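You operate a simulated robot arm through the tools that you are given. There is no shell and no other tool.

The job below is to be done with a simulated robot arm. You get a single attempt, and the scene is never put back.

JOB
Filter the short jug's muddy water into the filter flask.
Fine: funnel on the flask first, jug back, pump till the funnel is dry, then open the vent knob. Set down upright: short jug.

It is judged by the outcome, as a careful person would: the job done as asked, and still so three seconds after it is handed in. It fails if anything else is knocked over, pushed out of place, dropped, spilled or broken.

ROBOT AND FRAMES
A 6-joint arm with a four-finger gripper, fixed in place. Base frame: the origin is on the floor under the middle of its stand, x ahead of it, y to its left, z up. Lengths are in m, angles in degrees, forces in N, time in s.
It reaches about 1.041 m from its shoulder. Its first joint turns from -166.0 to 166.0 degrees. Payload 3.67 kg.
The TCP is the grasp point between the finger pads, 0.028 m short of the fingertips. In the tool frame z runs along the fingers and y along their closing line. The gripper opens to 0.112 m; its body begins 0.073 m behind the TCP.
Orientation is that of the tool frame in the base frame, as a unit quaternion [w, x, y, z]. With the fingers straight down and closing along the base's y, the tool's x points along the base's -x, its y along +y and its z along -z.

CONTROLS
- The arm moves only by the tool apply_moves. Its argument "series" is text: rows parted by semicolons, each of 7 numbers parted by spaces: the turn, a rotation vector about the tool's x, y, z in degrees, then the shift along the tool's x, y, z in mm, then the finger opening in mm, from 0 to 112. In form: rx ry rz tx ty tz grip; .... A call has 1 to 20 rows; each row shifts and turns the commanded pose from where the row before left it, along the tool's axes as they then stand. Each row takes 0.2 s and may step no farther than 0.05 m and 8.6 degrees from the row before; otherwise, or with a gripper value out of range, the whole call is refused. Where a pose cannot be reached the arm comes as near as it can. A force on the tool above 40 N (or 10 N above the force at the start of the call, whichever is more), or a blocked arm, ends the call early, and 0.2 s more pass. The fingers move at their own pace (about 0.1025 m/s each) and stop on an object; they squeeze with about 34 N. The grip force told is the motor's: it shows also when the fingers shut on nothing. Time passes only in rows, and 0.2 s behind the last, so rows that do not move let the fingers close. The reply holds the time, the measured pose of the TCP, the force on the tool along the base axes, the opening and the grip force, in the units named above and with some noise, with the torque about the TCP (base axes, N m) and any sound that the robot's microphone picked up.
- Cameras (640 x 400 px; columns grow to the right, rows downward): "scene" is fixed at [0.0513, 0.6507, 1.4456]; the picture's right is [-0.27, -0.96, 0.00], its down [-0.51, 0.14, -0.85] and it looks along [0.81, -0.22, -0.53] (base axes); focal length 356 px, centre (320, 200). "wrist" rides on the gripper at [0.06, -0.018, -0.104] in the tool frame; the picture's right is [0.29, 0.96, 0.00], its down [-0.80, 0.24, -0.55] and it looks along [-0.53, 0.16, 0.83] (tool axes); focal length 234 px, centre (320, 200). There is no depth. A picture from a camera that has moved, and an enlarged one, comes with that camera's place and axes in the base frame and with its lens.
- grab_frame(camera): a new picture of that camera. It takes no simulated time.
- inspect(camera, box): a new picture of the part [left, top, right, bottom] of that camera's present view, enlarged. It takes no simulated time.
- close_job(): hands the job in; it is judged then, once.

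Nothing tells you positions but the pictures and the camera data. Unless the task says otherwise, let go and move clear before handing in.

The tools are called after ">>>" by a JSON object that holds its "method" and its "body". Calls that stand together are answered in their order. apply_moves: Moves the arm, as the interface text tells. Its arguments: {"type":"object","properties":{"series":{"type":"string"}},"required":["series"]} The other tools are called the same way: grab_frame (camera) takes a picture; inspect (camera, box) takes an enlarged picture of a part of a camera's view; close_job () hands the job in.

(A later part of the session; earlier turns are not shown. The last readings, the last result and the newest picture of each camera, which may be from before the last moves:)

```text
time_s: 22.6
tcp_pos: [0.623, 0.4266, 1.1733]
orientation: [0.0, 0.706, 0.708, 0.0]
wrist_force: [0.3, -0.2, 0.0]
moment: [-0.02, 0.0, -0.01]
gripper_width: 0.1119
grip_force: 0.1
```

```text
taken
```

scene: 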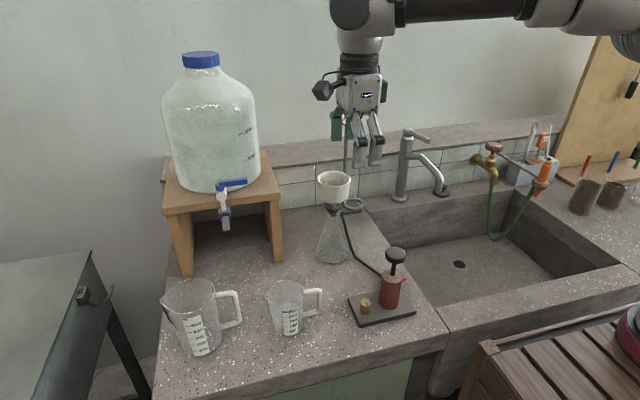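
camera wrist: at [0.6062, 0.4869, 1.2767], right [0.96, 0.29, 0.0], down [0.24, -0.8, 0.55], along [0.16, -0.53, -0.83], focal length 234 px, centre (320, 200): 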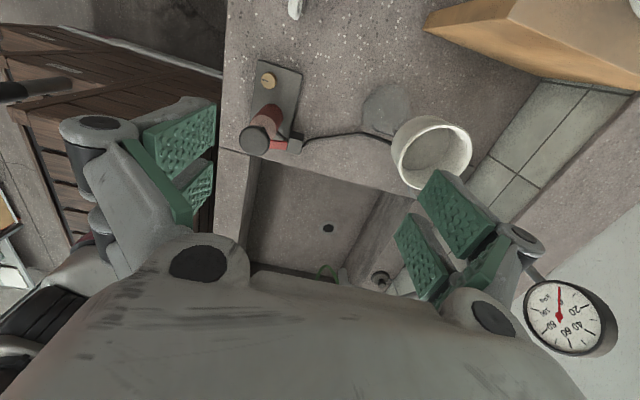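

The tool is now turned with fingers closing along x. I'll move above the jug to view its handle from a useful angle, staying at z≈1.07.

>>> {"method": "apply_moves", "body": {"series": "0 0 0 33 -16 0 112; 0 0 0 33 -16 10 112; 0 0 0 33 -16 30 112; 0 0 0 34 -16 30 112; 0 0 0 0 0 30 112; 0 0 0 0 0 0 112"}}

>>> {"method": "grab_frame", "body": {"camera": "wrist"}}

>>> {"method": "inspect", "body": {"camera": "wrist", "box": [230, 100, 410, 250]}}

>>> {"method": "inspect", "body": {"camera": "scene", "box": [255, 255, 355, 345]}}

```text
time_s: 24.0
tcp_pos: [0.5563, 0.5606, 1.0728]
orientation: [-0.001, 0.707, 0.708, 0.0]
wrist_force: [-0.4, -0.5, 0.6]
moment: [0.03, 0.02, 0.02]
gripper_width: 0.1121
grip_force: 0.0
```

```text
taken
camera wrist: at [0.5394, 0.6214, 1.1765], right [0.96, 0.29, 0.0], down [0.24, -0.8, 0.55], along [0.16, -0.53, -0.83], focal length 234 px, centre (320, 200)
```

wrist: 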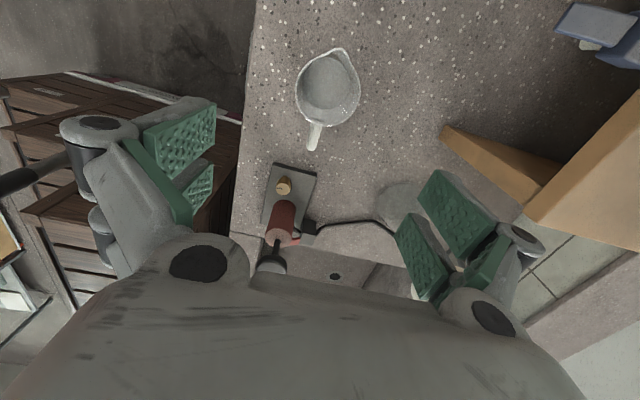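

```text
2.67 times, centred on (320, 175) of wrist
camera zoom: at [0.5394, 0.6214, 1.1765], right [0.96, 0.29, 0.0], down [0.24, -0.8, 0.55], along [0.16, -0.53, -0.83], focal length 624 px, centre (320, 267)
```

zoom: 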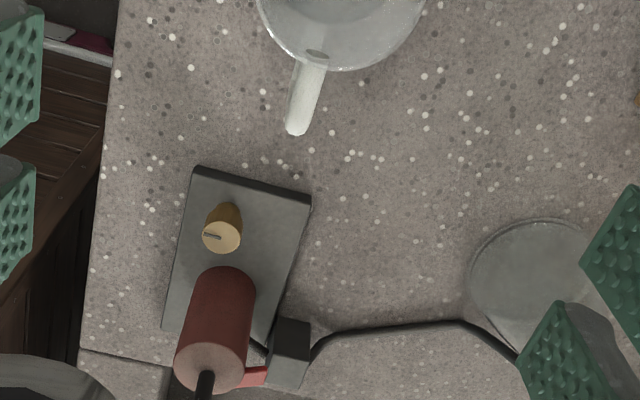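

```text
4.44 times, centred on (305, 300) of scene
camera zoom: at [0.0513, 0.6507, 1.4456], right [-0.27, -0.96, 0.0], down [-0.51, 0.14, -0.85], along [0.81, -0.22, -0.53], focal length 1582 px, centre (387, -244)
```

zoom: 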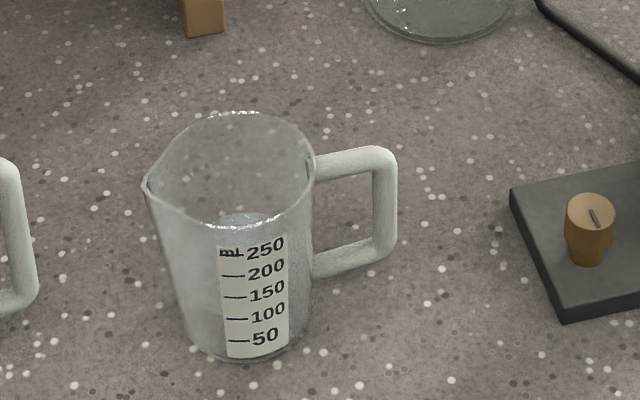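

The handle's top bar runs from (0.559, 0.545) to (0.561, 0.511) at z≈0.89, with the spout pointing +y. I'll shift over the handle, descend partway, and check alignment.

>>> {"method": "apply_moves", "body": {"series": "0 0 0 -20 1.8 0 112; 0 0 0 -19.6 1.8 0 112; 0 0 0 0 0 30 112; 0 0 0 0 0 30 112; 0 0 0 0 0 30 112; 0 0 0 0 0 0 112"}}

>>> {"method": "grab_frame", "body": {"camera": "wrist"}}

>>> {"method": "inspect", "body": {"camera": "scene", "box": [250, 220, 370, 345]}}

```text
time_s: 25.4
tcp_pos: [0.5629, 0.5223, 0.982]
orientation: [-0.001, 0.707, 0.707, 0.0]
wrist_force: [0.7, 0.3, 0.0]
moment: [0.01, 0.05, 0.02]
gripper_width: 0.112
grip_force: 0.1
```

```text
taken
camera wrist: at [0.5454, 0.5837, 1.0852], right [0.96, 0.29, 0.0], down [0.24, -0.8, 0.55], along [0.16, -0.53, -0.83], focal length 234 px, centre (320, 200)
```

wrist: 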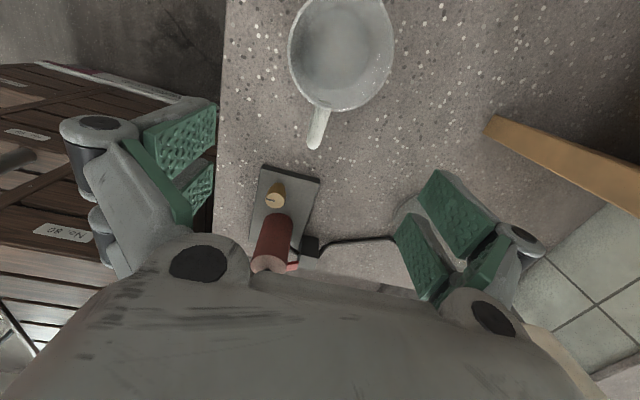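

```text
3.20 times, centred on (310, 282) of scene
camera zoom: at [0.0513, 0.6507, 1.4456], right [-0.27, -0.96, 0.0], down [-0.51, 0.14, -0.85], along [0.81, -0.22, -0.53], focal length 1139 px, centre (352, -64)
```

zoom: 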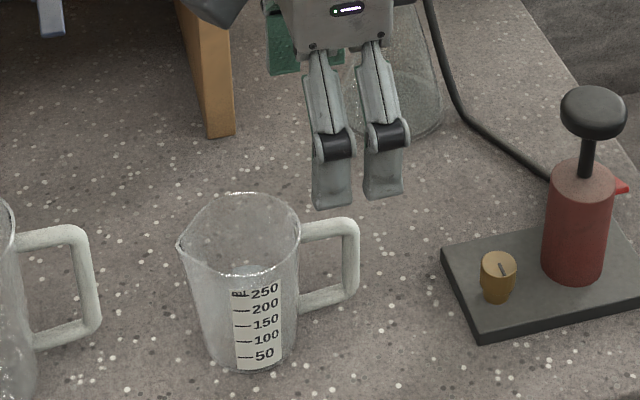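

The handle is nearly centred (about 3 mm off in x). I'll correct that and descend so the pads straddle the handle's upper part.

>>> {"method": "apply_moves", "body": {"series": "0 0 0 0 -1.5 27 112; 0 0 0 0 -1.5 27 112; 0 0 0 0 0 27 112; 0 0 0 0 0 27 112; 0 0 0 0 0 0 112"}}

>>> {"method": "grab_frame", "body": {"camera": "wrist"}}

>>> {"method": "inspect", "body": {"camera": "scene", "box": [250, 220, 370, 345]}}

```text
time_s: 26.6
tcp_pos: [0.5597, 0.5201, 0.8743]
orientation: [-0.001, 0.706, 0.708, 0.0]
wrist_force: [0.2, 0.6, -0.5]
moment: [0.0, 0.02, 0.03]
gripper_width: 0.1119
grip_force: 0.1
```

```text
taken
camera wrist: at [0.5424, 0.5807, 0.9778], right [0.96, 0.29, 0.0], down [0.24, -0.8, 0.55], along [0.16, -0.53, -0.83], focal length 234 px, centre (320, 200)
```

wrist: 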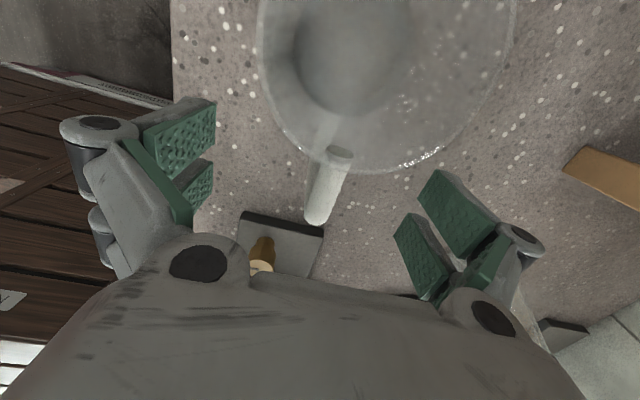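

```text
3.20 times, centred on (310, 282) of scene
camera zoom: at [0.0513, 0.6507, 1.4456], right [-0.27, -0.96, 0.0], down [-0.51, 0.14, -0.85], along [0.81, -0.22, -0.53], focal length 1139 px, centre (352, -64)
```

zoom: 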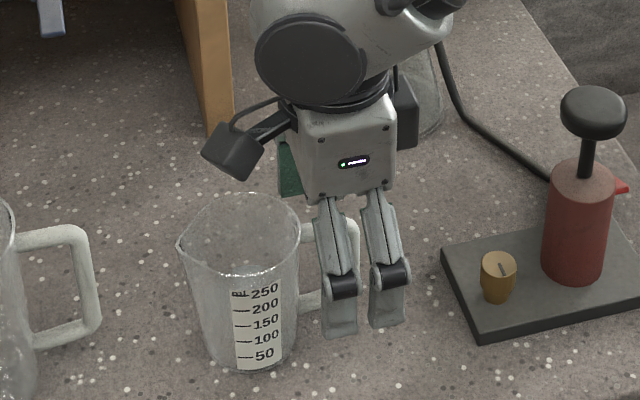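

The handle lies between the pads: the vertical bar at the outer pad pair and the top bar at the inner pair. I'll close on it.

>>> {"method": "apply_moves", "body": {"series": "0 0 0 0 0 0 60; 0 0 0 0 0 0 25; 0 0 0 0 0 0 3; 0 0 0 0 0 0 3; 0 0 0 0 0 0 3; 0 0 0 0 0 0 3"}}

>>> {"method": "grab_frame", "body": {"camera": "wrist"}}

>>> {"method": "inspect", "body": {"camera": "scene", "box": [250, 220, 370, 345]}}

```text
time_s: 28.0
tcp_pos: [0.5589, 0.5189, 0.8738]
orientation: [-0.001, 0.707, 0.707, 0.0]
wrist_force: [0.1, -0.5, 0.1]
moment: [-0.1, 0.01, 0.02]
gripper_width: 0.0108
grip_force: 34.1
```

```text
taken
camera wrist: at [0.5424, 0.5808, 0.9779], right [0.96, 0.29, 0.0], down [0.24, -0.8, 0.55], along [0.16, -0.53, -0.83], focal length 234 px, centre (320, 200)
```

wrist: 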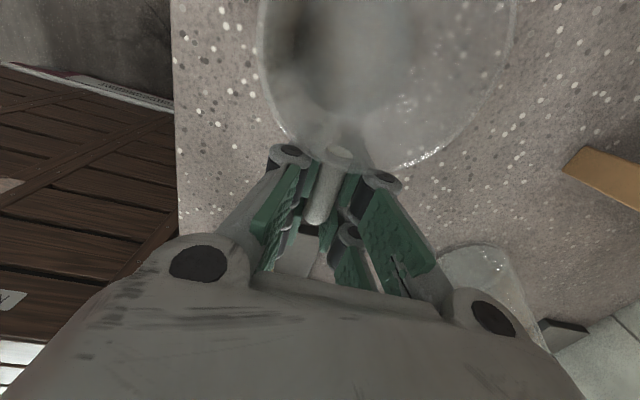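

```text
3.20 times, centred on (310, 282) of scene
camera zoom: at [0.0513, 0.6507, 1.4456], right [-0.27, -0.96, 0.0], down [-0.51, 0.14, -0.85], along [0.81, -0.22, -0.53], focal length 1139 px, centre (352, -64)
```

zoom: 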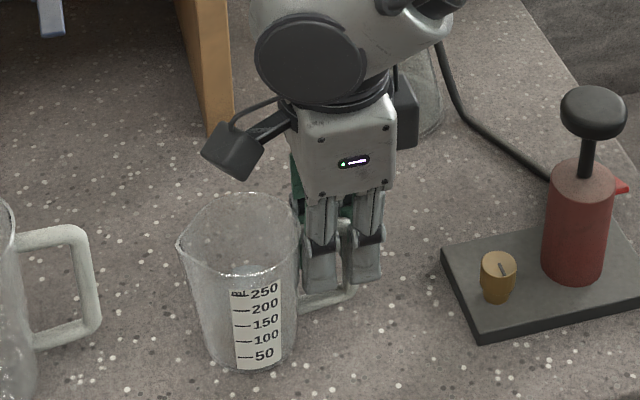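

The handle is held (10.8 mm, 34 N). I'll lift the jug straight up, gently, to about z 1.17.

>>> {"method": "apply_moves", "body": {"series": "0 0 0 0 0 -5 3; 0 0 0 0 0 -10 3; 0 0 0 0 0 -15 3; 0 0 0 0 0 -15 3; 0 0 0 0 0 0 3"}}

>>> {"method": "inspect", "body": {"camera": "scene", "box": [250, 200, 370, 345]}}

```text
time_s: 29.2
tcp_pos: [0.5586, 0.5209, 0.921]
orientation: [0.0, 0.707, 0.707, 0.001]
wrist_force: [0.6, -0.2, -1.0]
moment: [-0.08, 0.03, -0.02]
gripper_width: 0.0108
grip_force: 34.5
```

```text
2.76 times, centred on (310, 272) of scene
camera zoom: at [0.0513, 0.6507, 1.4456], right [-0.27, -0.96, 0.0], down [-0.51, 0.14, -0.85], along [0.81, -0.22, -0.53], focal length 982 px, centre (348, 0)
```

zoom: 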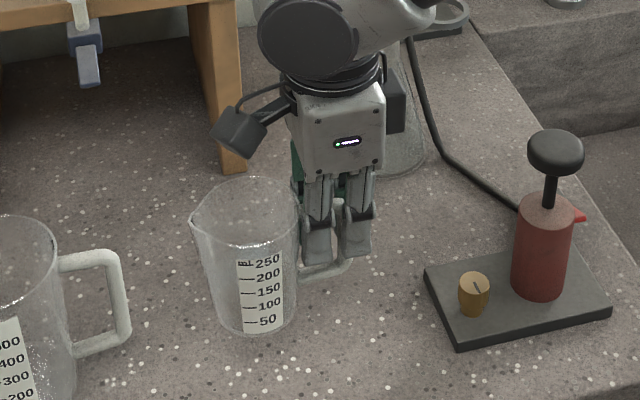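

The jug is up, steady in the grip. I'll raise it further, then turn it 90° so its spout faces back toward the robot (-x), the direction I'll pour from behind the funnel.

>>> {"method": "apply_moves", "body": {"series": "0 0 0 0 0 -20 3; 0 0 0 0 0 -30 3; 0 0 0 0 0 -40 3; 0 0 0 0 0 -40 3; 0 0 0 0 0 -40 3; 0 0 0 0 0 -40 3; 0 0 0 0 0 -35 3; 0 0 0 0 0 -25 3; 0 0 0 0 0 -10 3; 0 0 0 0 0 0 3"}}

>>> {"method": "apply_moves", "body": {"series": "0 0 -3 0 0 0 3; 0 0 -5 0 0 0 3; 0 0 -6 0 0 0 3; 0 0 -6 0 0 0 3; 0 0 -6 0 0 0 3; 0 0 -6 0 0 0 3; 0 0 -6 0 0 0 3; 0 0 -6 0 0 0 3; 0 0 -6 0 0 0 3; 0 0 -6 0 0 0 3; 0 0 -6 0 0 0 3; 0 0 -6 0 0 0 3; 0 0 -6 0 0 0 3; 0 0 -6 0 0 0 3; 0 0 -6 0 0 0 3; 0 0 -4 0 0 0 3; 0 0 0 0 0 0 3"}}

>>> {"method": "grab_frame", "body": {"camera": "scene"}}

>>> {"method": "grab_frame", "body": {"camera": "wrist"}}

```text
time_s: 31.4
tcp_pos: [0.5593, 0.5195, 1.2016]
orientation: [-0.001, 0.706, 0.708, 0.0]
wrist_force: [-0.4, 0.4, -0.8]
moment: [-0.07, 0.0, 0.02]
gripper_width: 0.011
grip_force: 34.2
```

```text
time_s: 35.0
tcp_pos: [0.5594, 0.5193, 1.2003]
orientation: [-0.001, -0.002, 1.0, 0.001]
wrist_force: [0.2, -0.1, -2.0]
moment: [0.02, -0.08, 0.03]
gripper_width: 0.0107
grip_force: 34.3
```

```text
taken
```

scene: 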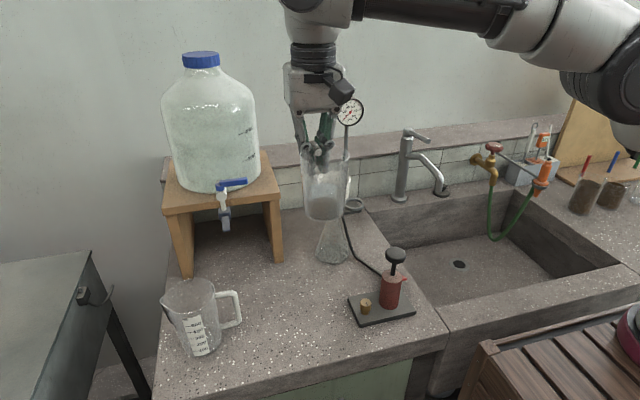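

```text
taken
camera wrist: at [0.5013, 0.5019, 1.3043], right [-0.29, 0.96, 0.0], down [0.8, 0.24, 0.55], along [0.53, 0.16, -0.83], focal length 234 px, centre (320, 200)
```

wrist: 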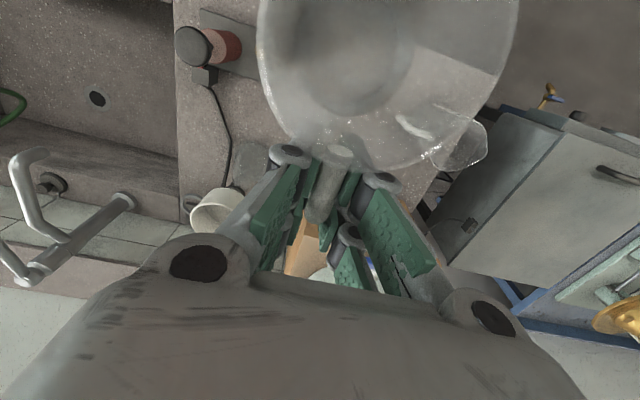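

The jug now has its spout facing -x and sits level. Quick look at the water level and the free path.

>>> {"method": "inspect", "body": {"camera": "scene", "box": [270, 120, 390, 280]}}

```text
2.50 times, centred on (330, 200) of scene
camera zoom: at [0.0513, 0.6507, 1.4456], right [-0.27, -0.96, 0.0], down [-0.51, 0.14, -0.85], along [0.81, -0.22, -0.53], focal length 890 px, centre (295, 200)
```

zoom: 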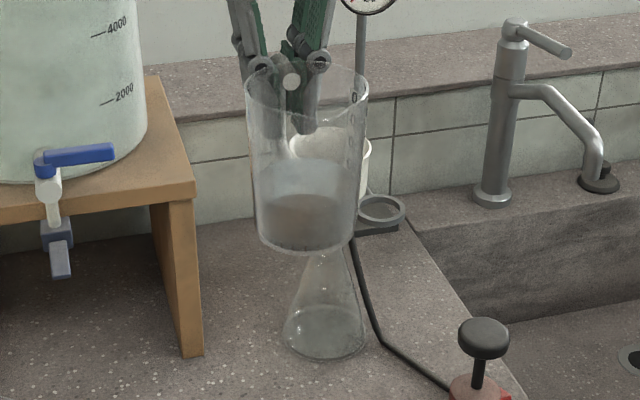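

Water fills roughly 40 % of the jug, so it should start to pour only past about 55–60° of tilt. I'll move it near the funnel at a safe height and then tilt to 40°.

>>> {"method": "apply_moves", "body": {"series": "0 0 0 -11.2 -8.1 -1.6 3; 0 0 0 -23.9 -17.2 -3.4 3; 0 0 0 -35.2 -25.3 -5 3; 0 0 0 -35.2 -25.3 -5 3; 0 0 0 -23.9 -17.2 -3.4 3; 0 0 0 -11.2 -8.1 -1.6 3; 0 -3 0 0 0 0 3; 0 -5 0 0 0 0 3; 0 -6 0 0 0 0 3; 0 -6 0 0 0 0 3; 0 -6 0 0 0 0 3; 0 -6 0 0 0 0 3; 0 -5 0 0 0 0 3; 0 -3 0 0 0 0 3; 0 0 0 0 0 0 3"}}

>>> {"method": "grab_frame", "body": {"camera": "scene"}}

>>> {"method": "grab_frame", "body": {"camera": "wrist"}}

```text
time_s: 38.2
tcp_pos: [0.7002, 0.4182, 1.2207]
orientation: [0.343, -0.001, 0.939, 0.001]
wrist_force: [0.0, -0.1, -1.1]
moment: [0.04, -0.02, 0.02]
gripper_width: 0.0111
grip_force: 34.0
```

```text
taken
```

scene: 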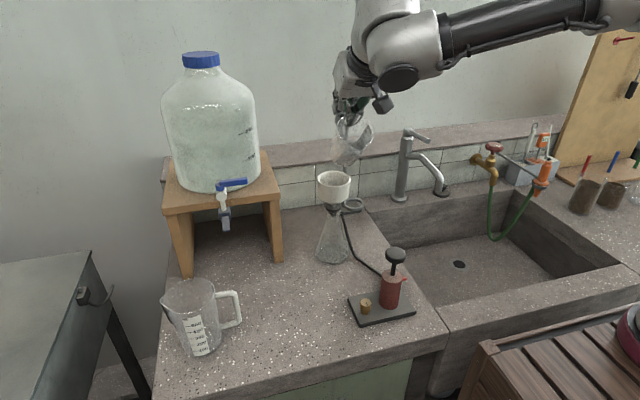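

```text
taken
camera wrist: at [0.5887, 0.4019, 1.2613], right [-0.22, 0.96, -0.18], down [0.25, 0.24, 0.94], along [0.94, 0.16, -0.3], focal length 234 px, centre (320, 200)
```

wrist: 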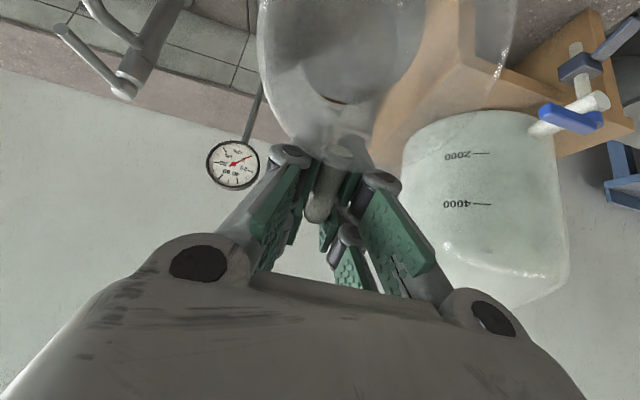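

Holding at 40° with no spill. I'll carry the jug forward over and behind the funnel at height, then lower so the spout comes just above the funnel.

>>> {"method": "apply_moves", "body": {"series": "0 0 0 -11.5 0 9.6 3; 0 0 0 -26.8 0 22.5 3; 0 0 0 -30.6 0 25.7 3; 0 0 0 -30.6 0 25.7 3; 0 0 0 -23 0 19.3 3; 0 0 0 -7.7 0 6.4 3; 0 0 0 6.4 0 7.7 3; 0 0 0 12.9 0 15.3 3; 0 0 0 12.9 0 15.3 3; 0 0 0 9.6 0 11.5 3; 0 0 0 6.4 0 7.7 3; 0 0 0 0 0 0 3; 0 0 0 0 0 0 3"}}

>>> {"method": "inspect", "body": {"camera": "scene", "box": [290, 80, 430, 280]}}

>>> {"method": "grab_frame", "body": {"camera": "wrist"}}

```text
time_s: 41.0
tcp_pos: [0.8703, 0.4196, 1.1449]
orientation: [0.342, -0.001, 0.94, 0.001]
wrist_force: [-0.3, 0.1, -1.0]
moment: [0.0, -0.03, 0.0]
gripper_width: 0.011
grip_force: 34.1
```

```text
2.00 times, centred on (360, 180) of scene
camera zoom: at [0.0513, 0.6507, 1.4456], right [-0.27, -0.96, 0.0], down [-0.51, 0.14, -0.85], along [0.81, -0.22, -0.53], focal length 712 px, centre (240, 240)
```

zoom: 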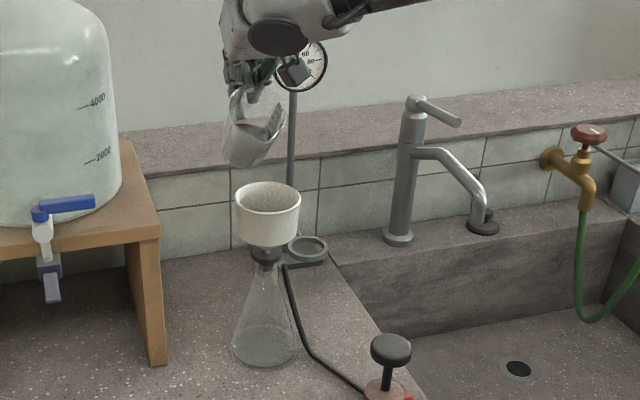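

```text
taken
camera wrist: at [0.7587, 0.4019, 1.1858], right [-0.22, 0.96, -0.18], down [0.25, 0.24, 0.94], along [0.94, 0.16, -0.3], focal length 234 px, centre (320, 200)
```

wrist: 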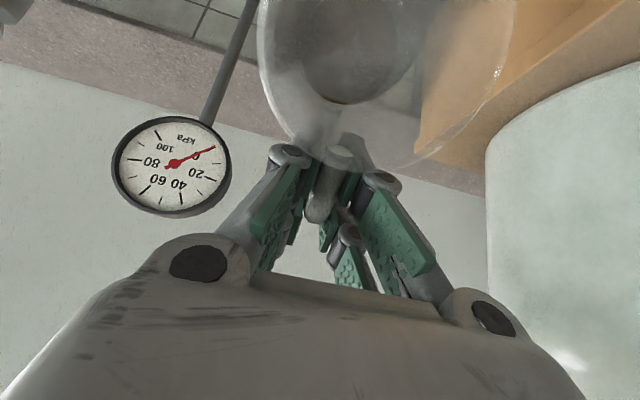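

>>> {"method": "inspect", "body": {"camera": "scene", "box": [315, 110, 375, 200]}}

```text
4.44 times, centred on (345, 155) of scene
camera zoom: at [0.0513, 0.6507, 1.4456], right [-0.27, -0.96, 0.0], down [-0.51, 0.14, -0.85], along [0.81, -0.22, -0.53], focal length 1582 px, centre (209, 400)
```

zoom: 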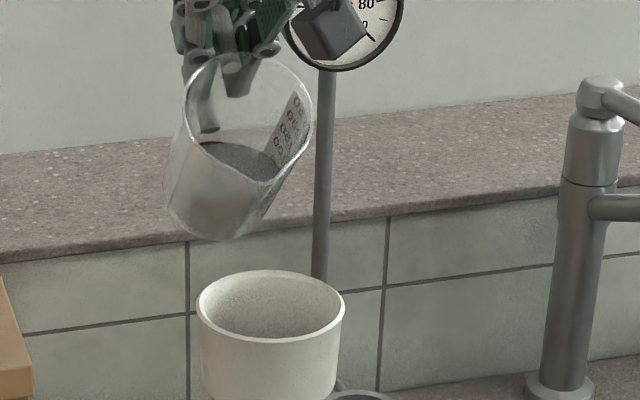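

Spout is about 7 cm above the funnel and its water surface is not yet at the lip. I'll tilt on to 50° while lowering the spout to about 4 cm above the rim, and look again.

>>> {"method": "apply_moves", "body": {"series": "0 -2.5 0 3.6 -0.6 0 3; 0 -2.5 0 3.6 -0.6 0 3; 0 -2.5 0 3.6 -0.6 0 3; 0 -2.5 0 3.6 -0.6 0 3; 0 0 0 0 0 0 3; 0 0 0 0 0 0 3"}}

>>> {"method": "inspect", "body": {"camera": "scene", "box": [315, 110, 375, 200]}}

>>> {"method": "grab_frame", "body": {"camera": "wrist"}}

```text
time_s: 42.4
tcp_pos: [0.8608, 0.4164, 1.134]
orientation: [0.423, 0.0, 0.906, 0.001]
wrist_force: [-0.7, 0.1, -1.7]
moment: [0.01, -0.01, -0.03]
gripper_width: 0.0109
grip_force: 33.8
```

```text
4.44 times, centred on (345, 155) of scene
camera zoom: at [0.0513, 0.6507, 1.4456], right [-0.27, -0.96, 0.0], down [-0.51, 0.14, -0.85], along [0.81, -0.22, -0.53], focal length 1582 px, centre (209, 400)
```

zoom: 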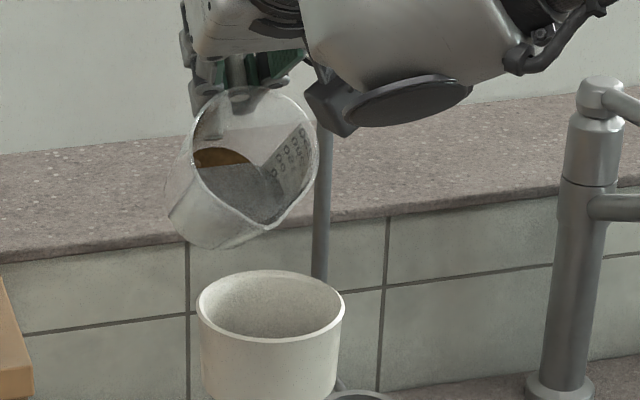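

```text
taken
camera wrist: at [0.7429, 0.3999, 1.1564], right [-0.19, 0.96, -0.22], down [0.09, 0.24, 0.97], along [0.98, 0.16, -0.13], focal length 234 px, centre (320, 200)
```

wrist: 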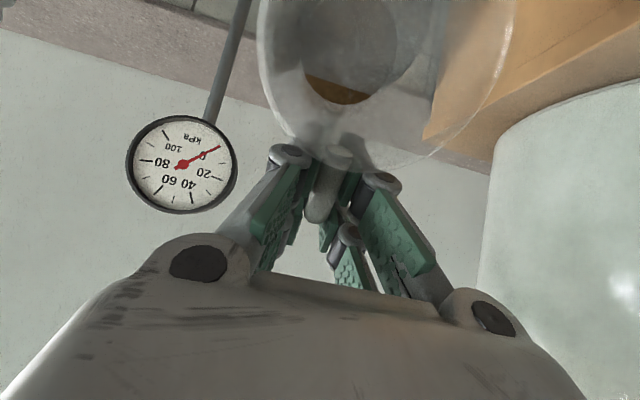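

The spout is over the funnel and the water is close to the lip. I'll keep the spout in place and tilt slowly to 60°, then check.

>>> {"method": "apply_moves", "body": {"series": "0 -2 0 0 0 -3.1 3; 0 -2 0 0 0 -3.1 3; 0 -2 0 0 0 -3.1 3; 0 -2 0 0 0 -3.1 3; 0 -2 0 0 0 -3.1 3; 0 0 0 0 0 0 3; 0 0 0 0 0 0 3"}}

>>> {"method": "inspect", "body": {"camera": "scene", "box": [315, 110, 375, 200]}}

```text
time_s: 44.0
tcp_pos: [0.8476, 0.418, 1.1434]
orientation: [0.5, -0.001, 0.866, 0.002]
wrist_force: [0.5, 0.3, -1.5]
moment: [0.01, 0.03, 0.03]
gripper_width: 0.0107
grip_force: 33.2
```

```text
4.44 times, centred on (345, 155) of scene
camera zoom: at [0.0513, 0.6507, 1.4456], right [-0.27, -0.96, 0.0], down [-0.51, 0.14, -0.85], along [0.81, -0.22, -0.53], focal length 1582 px, centre (209, 400)
```

zoom: 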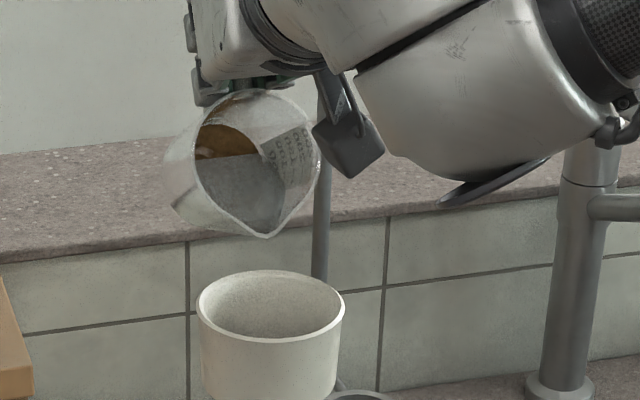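

No flow yet, but the surface is nearly at the lip. I'll continue slowly to about 68°.

>>> {"method": "apply_moves", "body": {"series": "0 -1.5 0 0 0 -2.4 3; 0 -1.5 0 0 0 -2.4 3; 0 -1.5 0 0 0 -2.4 3; 0 -1.5 0 0 0 -2.4 3; 0 0 0 0 0 0 3; 0 0 0 0 0 0 3"}}

>>> {"method": "inspect", "body": {"camera": "scene", "box": [315, 110, 375, 200]}}

```text
time_s: 45.4
tcp_pos: [0.8396, 0.4178, 1.1503]
orientation: [0.544, 0.0, 0.839, 0.0]
wrist_force: [0.2, 0.2, -1.0]
moment: [-0.02, -0.01, -0.05]
gripper_width: 0.0107
grip_force: 34.0
```

```text
4.44 times, centred on (345, 155) of scene
camera zoom: at [0.0513, 0.6507, 1.4456], right [-0.27, -0.96, 0.0], down [-0.51, 0.14, -0.85], along [0.81, -0.22, -0.53], focal length 1582 px, centre (209, 400)
```

zoom: 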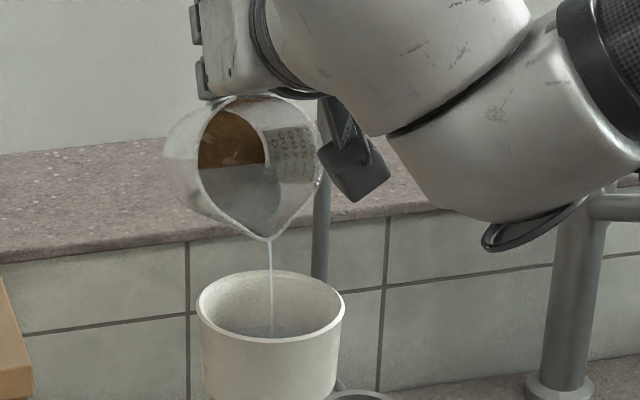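

It's pouring cleanly into the funnel. I'll continue tilting slowly with the spout held in place.

>>> {"method": "apply_moves", "body": {"series": "0 0 0 0 0 0 3; 0 0 0 0 0 0 3; 0 -1.5 0 -0.3 0 -2.5 3; 0 0 0 0 0 0 3; 0 -1.5 0 -0.5 0 -2.6 3; 0 0 0 0 0 0 3; 0 -1.5 0 -0.6 0 -2.7 3; 0 0 0 0 0 0 3; 0 -1.5 0 -0.6 0 -2.7 3; 0 0 0 0 0 0 3"}}

>>> {"method": "inspect", "body": {"camera": "scene", "box": [315, 110, 375, 200]}}

```text
time_s: 47.6
tcp_pos: [0.83, 0.4151, 1.1565]
orientation: [0.588, 0.0, 0.809, 0.001]
wrist_force: [0.2, -0.8, -1.0]
moment: [0.02, 0.05, 0.02]
gripper_width: 0.0106
grip_force: 34.0
```

```text
4.44 times, centred on (345, 155) of scene
camera zoom: at [0.0513, 0.6507, 1.4456], right [-0.27, -0.96, 0.0], down [-0.51, 0.14, -0.85], along [0.81, -0.22, -0.53], focal length 1582 px, centre (209, 400)
```

zoom: 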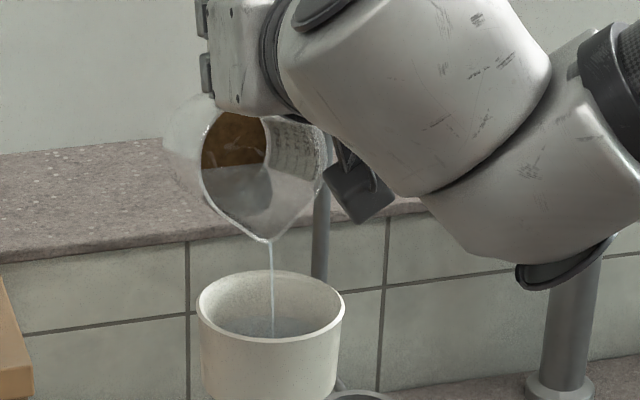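

Water is collecting in the funnel, well below its rim. Continuing the slow tilt.

>>> {"method": "apply_moves", "body": {"series": "0 -1.5 0 -0.7 0.3 -2.8 3; 0 0 0 0 0 0 3; 0 -1.5 0 -0.7 0.3 -2.8 3; 0 0 0 0 0 0 3; 0 -1.5 0 -0.7 0.3 -2.8 3; 0 0 0 0 0 0 3; 0 -1.5 0 -0.7 0.3 -2.8 3; 0 0 0 0 0 0 3; 0 -2 0 -0.9 0.3 -3.7 3; 0 0 0 0 0 0 3; 0 0 0 0 0 0 3"}}

>>> {"method": "inspect", "body": {"camera": "scene", "box": [315, 110, 375, 200]}}

```text
time_s: 50.0
tcp_pos: [0.8169, 0.4194, 1.1622]
orientation: [0.642, 0.0, 0.766, 0.001]
wrist_force: [0.0, -0.8, -0.7]
moment: [-0.02, -0.01, 0.0]
gripper_width: 0.0108
grip_force: 33.7
```

```text
4.44 times, centred on (345, 155) of scene
camera zoom: at [0.0513, 0.6507, 1.4456], right [-0.27, -0.96, 0.0], down [-0.51, 0.14, -0.85], along [0.81, -0.22, -0.53], focal length 1582 px, centre (209, 400)
```

zoom: 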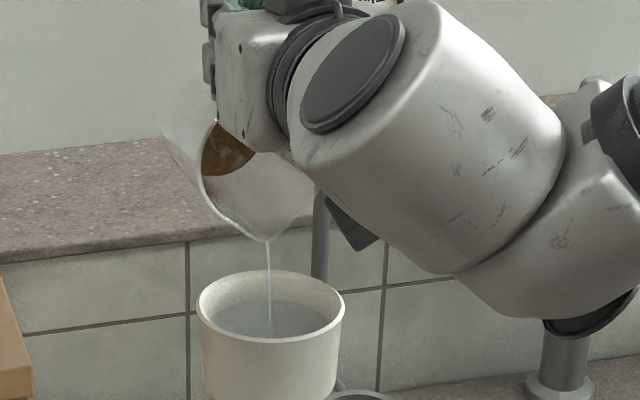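

The level is rising but there's ample room. I'll pause briefly and continue to 88°.

>>> {"method": "apply_moves", "body": {"series": "0 0 0 0 0 0 3; 0 0 0 0 0 0 3; 0 -2 0 -0.9 -0.2 -3.7 3; 0 0 0 0 0 0 3; 0 -2 0 -0.9 -0.2 -3.7 3; 0 0 0 0 0 0 3; 0 -2 0 -0.9 0 -3.7 3; 0 0 0 0 0 0 3; 0 -2 0 -0.9 0 -3.7 3; 0 0 0 0 0 0 3; 0 0 0 0 0 0 3"}}

>>> {"method": "inspect", "body": {"camera": "scene", "box": [315, 110, 375, 200]}}

>>> {"method": "grab_frame", "body": {"camera": "wrist"}}

```text
time_s: 52.4
tcp_pos: [0.8038, 0.4176, 1.168]
orientation: [0.695, 0.001, 0.719, 0.0]
wrist_force: [-1.3, 0.5, -0.7]
moment: [0.01, 0.01, -0.01]
gripper_width: 0.011
grip_force: 34.4
```

```text
4.44 times, centred on (345, 155) of scene
camera zoom: at [0.0513, 0.6507, 1.4456], right [-0.27, -0.96, 0.0], down [-0.51, 0.14, -0.85], along [0.81, -0.22, -0.53], focal length 1582 px, centre (209, 400)
```

zoom: 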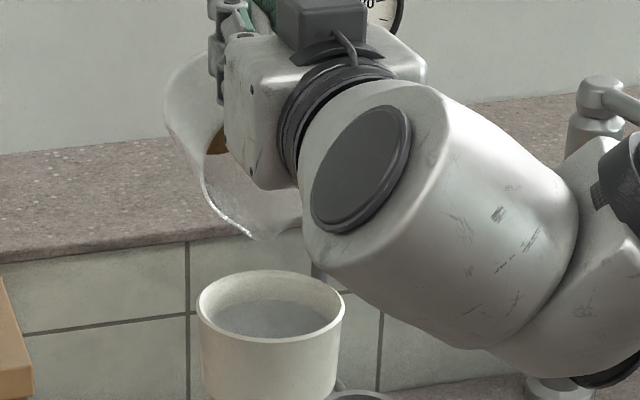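

```text
taken
camera wrist: at [0.6977, 0.4015, 1.1113], right [-0.01, 0.96, -0.29], down [-0.53, 0.24, 0.82], along [0.85, 0.16, 0.5], focal length 234 px, centre (320, 200)
```

wrist: 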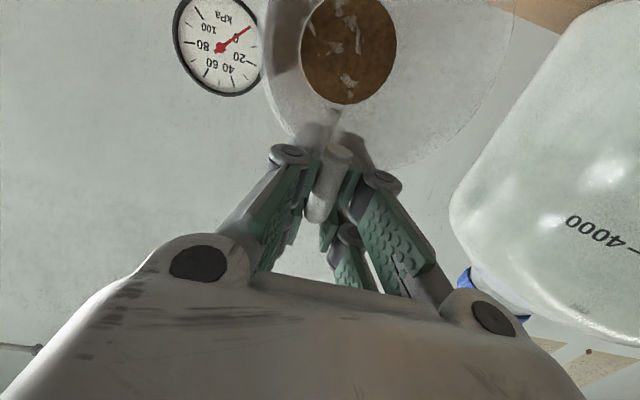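

Flow has stopped at 88°; only a film/residue remains. I'll go on to about 104° to drain it fully, keeping the spout above the funnel.

>>> {"method": "apply_moves", "body": {"series": "0 -2 0 -0.9 0 -3.7 3; 0 -2 0 -0.9 0 -3.7 3; 0 0 0 0 0 0 3; 0 -2 0 -0.9 0 -3.7 3; 0 -2 0 -0.9 0 -3.7 3; 0 0 0 0 0 0 3; 0 -2 0 -0.9 0 -3.7 3; 0 -2 0 -0.9 0 -3.7 3; 0 0 0 0 0 0 3; 0 -2 0 -0.9 0 -3.7 3; 0 -2 0 -0.9 0 -3.7 3; 0 0 0 0 0 0 3; 0 0 0 0 0 0 3"}}

>>> {"method": "inspect", "body": {"camera": "scene", "box": [315, 110, 375, 200]}}

>>> {"method": "grab_frame", "body": {"camera": "wrist"}}

>>> {"method": "grab_frame", "body": {"camera": "scene"}}

```text
time_s: 55.2
tcp_pos: [0.7725, 0.4173, 1.172]
orientation: [0.787, 0.0, 0.617, 0.001]
wrist_force: [-0.6, -0.3, -0.4]
moment: [0.01, -0.01, 0.0]
gripper_width: 0.0108
grip_force: 34.0
```

```text
4.44 times, centred on (345, 155) of scene
camera zoom: at [0.0513, 0.6507, 1.4456], right [-0.27, -0.96, 0.0], down [-0.51, 0.14, -0.85], along [0.81, -0.22, -0.53], focal length 1582 px, centre (209, 400)
```

zoom: 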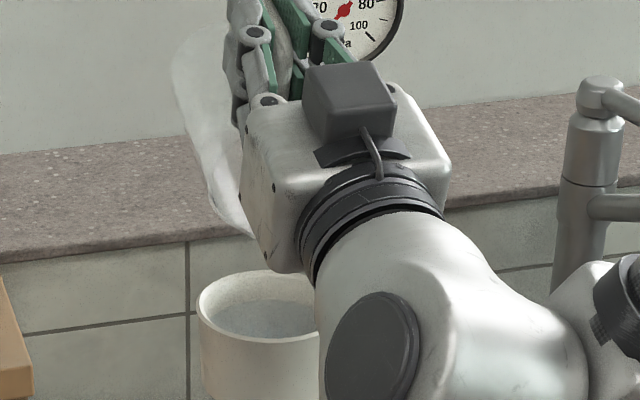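

```text
taken
camera wrist: at [0.6865, 0.4009, 1.0885], right [0.07, 0.96, -0.28], down [-0.73, 0.24, 0.64], along [0.68, 0.16, 0.72], focal length 234 px, centre (320, 200)
```

wrist: 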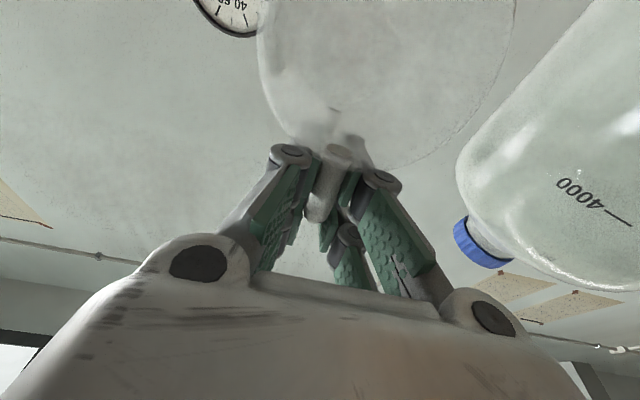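

```text
taken
```

scene: 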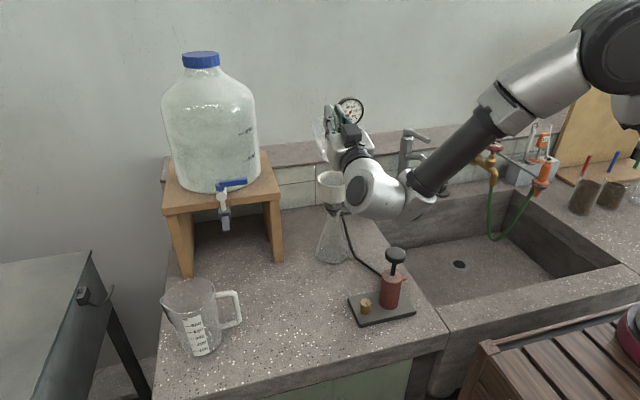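

The jug is empty and the funnel holds the water with no visible spill. I'll wait a moment for the last drops, then reverse the tilt with the spout still over the funnel.

>>> {"method": "apply_moves", "body": {"series": "0 0 0 0 0 0 3; 0 0 0 0 0 0 3; 0 0 0 0 0 0 3; 0 0 0 0 0 0 3; 0 0 0 0 0 0 3; 0 4 0 1.8 0 7.4 3; 0 4 0 1.8 0 7.4 3; 0 4 0 1.8 0 7.4 3; 0 4 0 1.8 0 7.4 3; 0 4 0 1.8 0 7.4 3; 0 4 0 1.8 0 7.4 3; 0 4 0 1.8 0 7.4 3; 0 4 0 1.2 0 7.2 3; 0 4 0 0 0 6.6 3; 0 4 0 0 0 6.5 3; 0 4 0 0 0 6.3 3; 0 0 0 0 0 0 3"}}

>>> {"method": "inspect", "body": {"camera": "scene", "box": [300, 110, 400, 280]}}

```text
time_s: 58.8
tcp_pos: [0.8484, 0.4189, 1.1502]
orientation: [0.5, 0.0, 0.866, 0.001]
wrist_force: [0.5, 0.0, -1.9]
moment: [0.0, 0.01, -0.03]
gripper_width: 0.0109
grip_force: 34.4
```

```text
2.35 times, centred on (350, 195) of scene
camera zoom: at [0.0513, 0.6507, 1.4456], right [-0.27, -0.96, 0.0], down [-0.51, 0.14, -0.85], along [0.81, -0.22, -0.53], focal length 838 px, centre (249, 212)
```

zoom: 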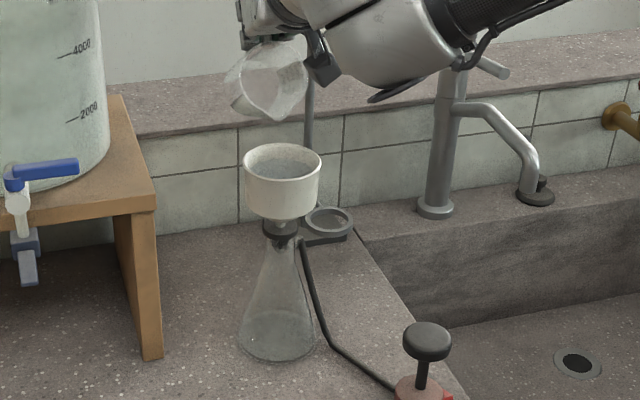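

No spill on the counter and the jug is empty. I'll lift clear, back away, level the jug, and return over its original spot.

>>> {"method": "apply_moves", "body": {"series": "0 0 0 -34.6 0 -20 3; 0 0 0 -34.6 0 -20 3; 0 0 0 18.7 0 -32.5 3; 0 0 0 18.7 0 -32.5 3; 0 0 0 18.7 0 -32.5 3; 0 0 0 18.7 0 -32.5 3; 0 7.5 0 0 0 0 3; 0 7.5 0 0 0 0 3; 0 7.5 0 0 0 0 3; 0 7.5 0 0 0 0 3; 0 7.5 0 0 0 0 3; 0 7.5 0 0 0 0 3; 0 7.5 0 0 0 0 3; 0 7.5 0 0 0 0 3; 0 0 0 0 0 0 3"}}

>>> {"method": "grab_frame", "body": {"camera": "scene"}}

```text
time_s: 62.0
tcp_pos: [0.6979, 0.4174, 1.2301]
orientation: [-0.001, -0.001, 1.0, 0.001]
wrist_force: [-1.0, -0.5, -1.5]
moment: [0.0, -0.05, -0.04]
gripper_width: 0.0108
grip_force: 34.1
```

```text
taken
```

scene: 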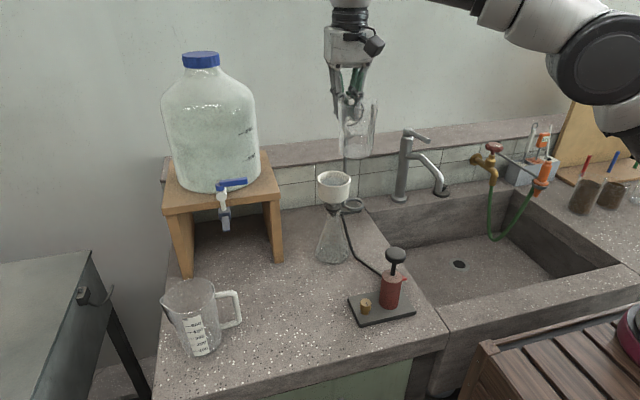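

Jug is level. Now back over its spot and turn it to its original heading.

>>> {"method": "apply_moves", "body": {"series": "0 0 0 27.8 20.3 6 3; 0 0 0 27.8 20.3 6 3; 0 0 0 27.8 20.3 6 3; 0 0 0 27.8 20.3 6 3; 0 0 0 27.8 20.3 6 3; 0 0 7.5 0 0 0 3; 0 0 7.5 0 0 0 3; 0 0 7.5 0 0 0 3; 0 0 7.5 0 0 0 3; 0 0 7.5 0 0 0 3; 0 0 7.5 0 0 0 3; 0 0 7.5 0 0 0 3; 0 0 7.5 0 0 0 3; 0 0 7.5 0 0 0 3; 0 0 7.5 0 0 0 3; 0 0 7.5 0 0 0 3; 0 0 7.5 0 0 0 3; 0 0 0 0 0 0 3; 0 0 0 0 0 0 3"}}

>>> {"method": "grab_frame", "body": {"camera": "scene"}}

```text
time_s: 66.0
tcp_pos: [0.5589, 0.5177, 1.2028]
orientation: [0.0, 0.706, 0.708, 0.0]
wrist_force: [0.7, -0.5, -0.8]
moment: [-0.03, -0.01, -0.01]
gripper_width: 0.0108
grip_force: 34.3
```

```text
taken
```

scene: 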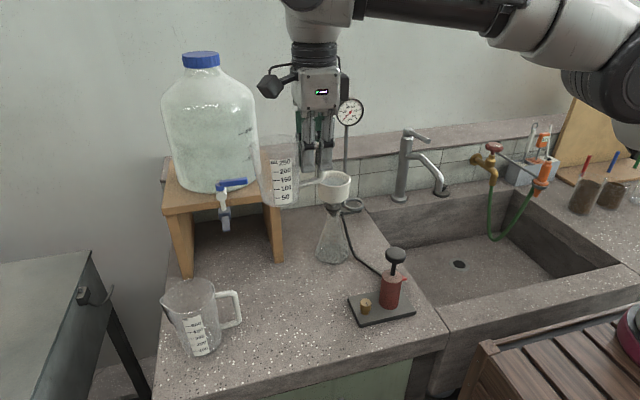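

Back over the original spot with the handle facing -y. I'll lower most of the way, slowing near the counter.

>>> {"method": "apply_moves", "body": {"series": "0 0 0 0.5 0 25 3; 0 0 0 0.5 0 40 3; 0 0 0 0 0 40 3; 0 0 0 0 0 40 3; 0 0 0 0 0 40 3; 0 0 0 0 0 40 3; 0 0 0 0 0 35 3; 0 0 0 0 0 25 3; 0 0 0 0 0 15 3; 0 0 0 0 0 10 3; 0 0 0 0 0 5 3; 0 0 0 0 0 0 3"}}

>>> {"method": "inspect", "body": {"camera": "scene", "box": [250, 220, 370, 345]}}

```text
time_s: 68.6
tcp_pos: [0.5597, 0.521, 0.8852]
orientation: [-0.001, 0.706, 0.708, 0.0]
wrist_force: [-0.1, 0.2, -0.1]
moment: [-0.05, 0.0, 0.02]
gripper_width: 0.011
grip_force: 33.7
```

```text
3.20 times, centred on (310, 282) of scene
camera zoom: at [0.0513, 0.6507, 1.4456], right [-0.27, -0.96, 0.0], down [-0.51, 0.14, -0.85], along [0.81, -0.22, -0.53], focal length 1139 px, centre (352, -64)
```

zoom: 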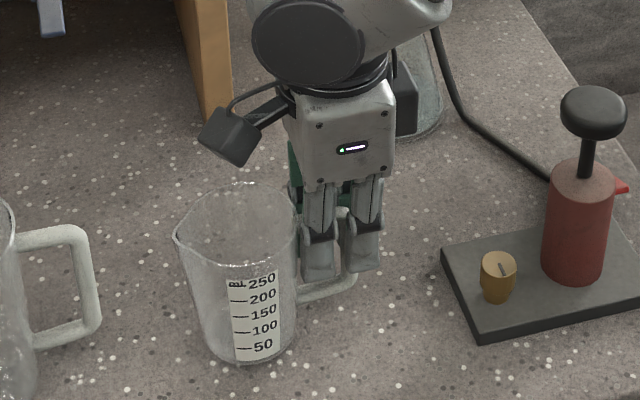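

About 11 mm to go; small steps down until it touches.

>>> {"method": "apply_moves", "body": {"series": "0 0 0 -0.5 0 3 3; 0 0 0 -0.5 0 3 3; 0 0 0 0 0 2.5 3; 0 0 0 0 0 1.5 3; 0 0 0 0 0 1 3; 0 0 0 0 0 0 3"}}

>>> {"method": "inspect", "body": {"camera": "scene", "box": [250, 220, 370, 345]}}

```text
time_s: 70.0
tcp_pos: [0.5604, 0.5185, 0.8761]
orientation: [0.0, 0.707, 0.708, 0.003]
wrist_force: [0.9, 1.4, 7.6]
moment: [0.72, -0.01, -0.01]
gripper_width: 0.0108
grip_force: 33.7
```

```text
3.20 times, centred on (310, 282) of scene
camera zoom: at [0.0513, 0.6507, 1.4456], right [-0.27, -0.96, 0.0], down [-0.51, 0.14, -0.85], along [0.81, -0.22, -0.53], focal length 1139 px, centre (352, -64)
```

zoom: 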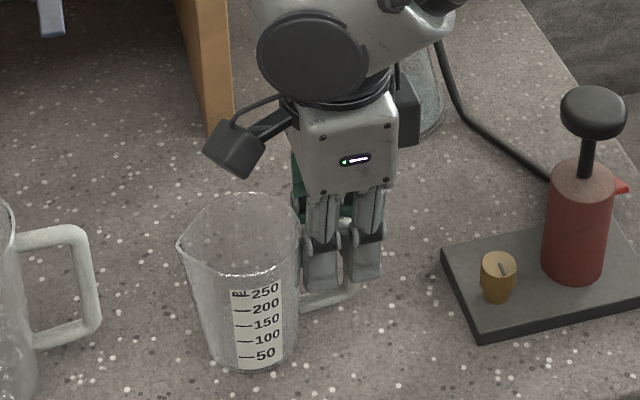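

The jug has touched down (7.6 N). I'll open the fingers and check it before leaving.

>>> {"method": "apply_moves", "body": {"series": "0 0 0 0 0 0 12; 0 0 0 0 0 0 16; 0 0 0 0 0 0 30; 0 0 0 0 0 0 60; 0 0 0 0 0 0 100; 0 0 0 0 0 0 112; 0 0 0 0 0 0 112"}}

>>> {"method": "inspect", "body": {"camera": "scene", "box": [250, 220, 370, 345]}}

>>> {"method": "grab_frame", "body": {"camera": "wrist"}}

```text
time_s: 71.6
tcp_pos: [0.5598, 0.5187, 0.8742]
orientation: [0.0, 0.707, 0.707, 0.001]
wrist_force: [-0.1, -0.6, 0.2]
moment: [-0.03, -0.02, 0.0]
gripper_width: 0.112
grip_force: 0.0
```

```text
3.20 times, centred on (310, 282) of scene
camera zoom: at [0.0513, 0.6507, 1.4456], right [-0.27, -0.96, 0.0], down [-0.51, 0.14, -0.85], along [0.81, -0.22, -0.53], focal length 1139 px, centre (352, -64)
```

zoom: 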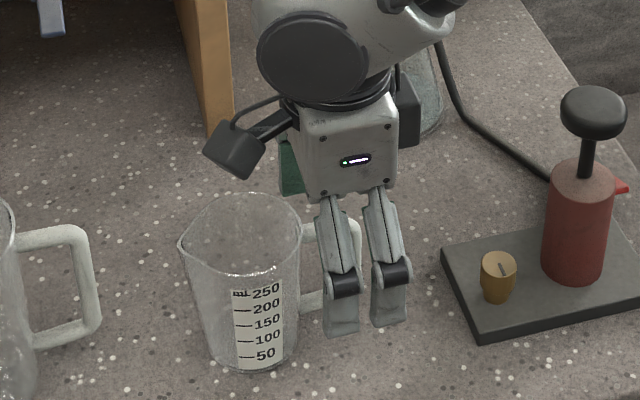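

```text
taken
camera wrist: at [0.5423, 0.5797, 0.9789], right [0.96, 0.29, 0.0], down [0.24, -0.8, 0.55], along [0.16, -0.53, -0.83], focal length 234 px, centre (320, 200)
```

wrist: 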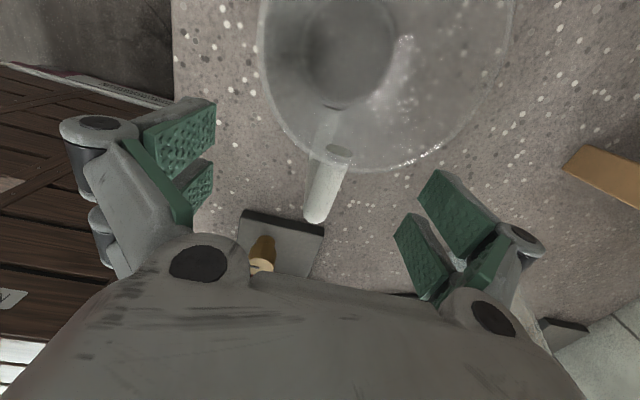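

The jug stands upright exactly where it was. I'll rise straight up, turn the tool back, and look at the pump from above.

>>> {"method": "apply_moves", "body": {"series": "0 0 0 0 0 -20 112; 0 0 0 0 0 -40 112; 0 0 0 0 0 -45 112; 0 0 0 0 0 -45 112; 0 0 0 0 0 -45 112; 0 0 0 0 0 -45 112; 0 0 -8 0 0 0 112; 0 0 -8 0 0 0 112; 0 0 -8 0 0 0 112; 0 0 -8 0 0 0 112; 0 0 -8 0 0 0 112; 0 0 -8 0 0 0 112; 0 0 -8 0 0 0 112; 0 0 -8 0 0 0 112; 0 0 -8 0 0 0 112; 0 0 -8 0 0 0 112; 0 0 -8 0 0 0 112; 0 0 -2 0 0 0 112; 0 0 0 0 0 0 112"}}

>>> {"method": "grab_frame", "body": {"camera": "wrist"}}

>>> {"method": "grab_frame", "body": {"camera": "scene"}}

```text
time_s: 75.6
tcp_pos: [0.5599, 0.5196, 1.1153]
orientation: [0.0, -0.003, 1.0, 0.001]
wrist_force: [0.0, -0.5, -0.4]
moment: [0.05, -0.01, -0.04]
gripper_width: 0.1119
grip_force: 0.0
```

```text
taken
camera wrist: at [0.5006, 0.5027, 1.2195], right [-0.29, 0.96, 0.0], down [0.8, 0.24, 0.55], along [0.53, 0.16, -0.83], focal length 234 px, centre (320, 200)
```

wrist: 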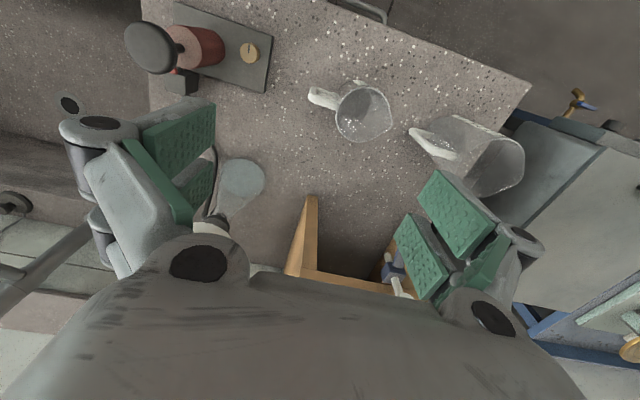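

```text
taken
```

scene: 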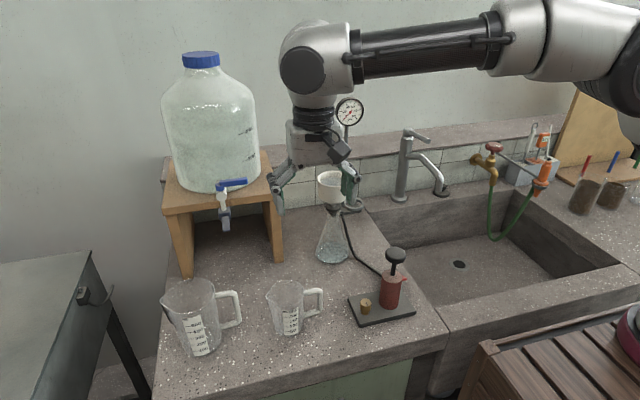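

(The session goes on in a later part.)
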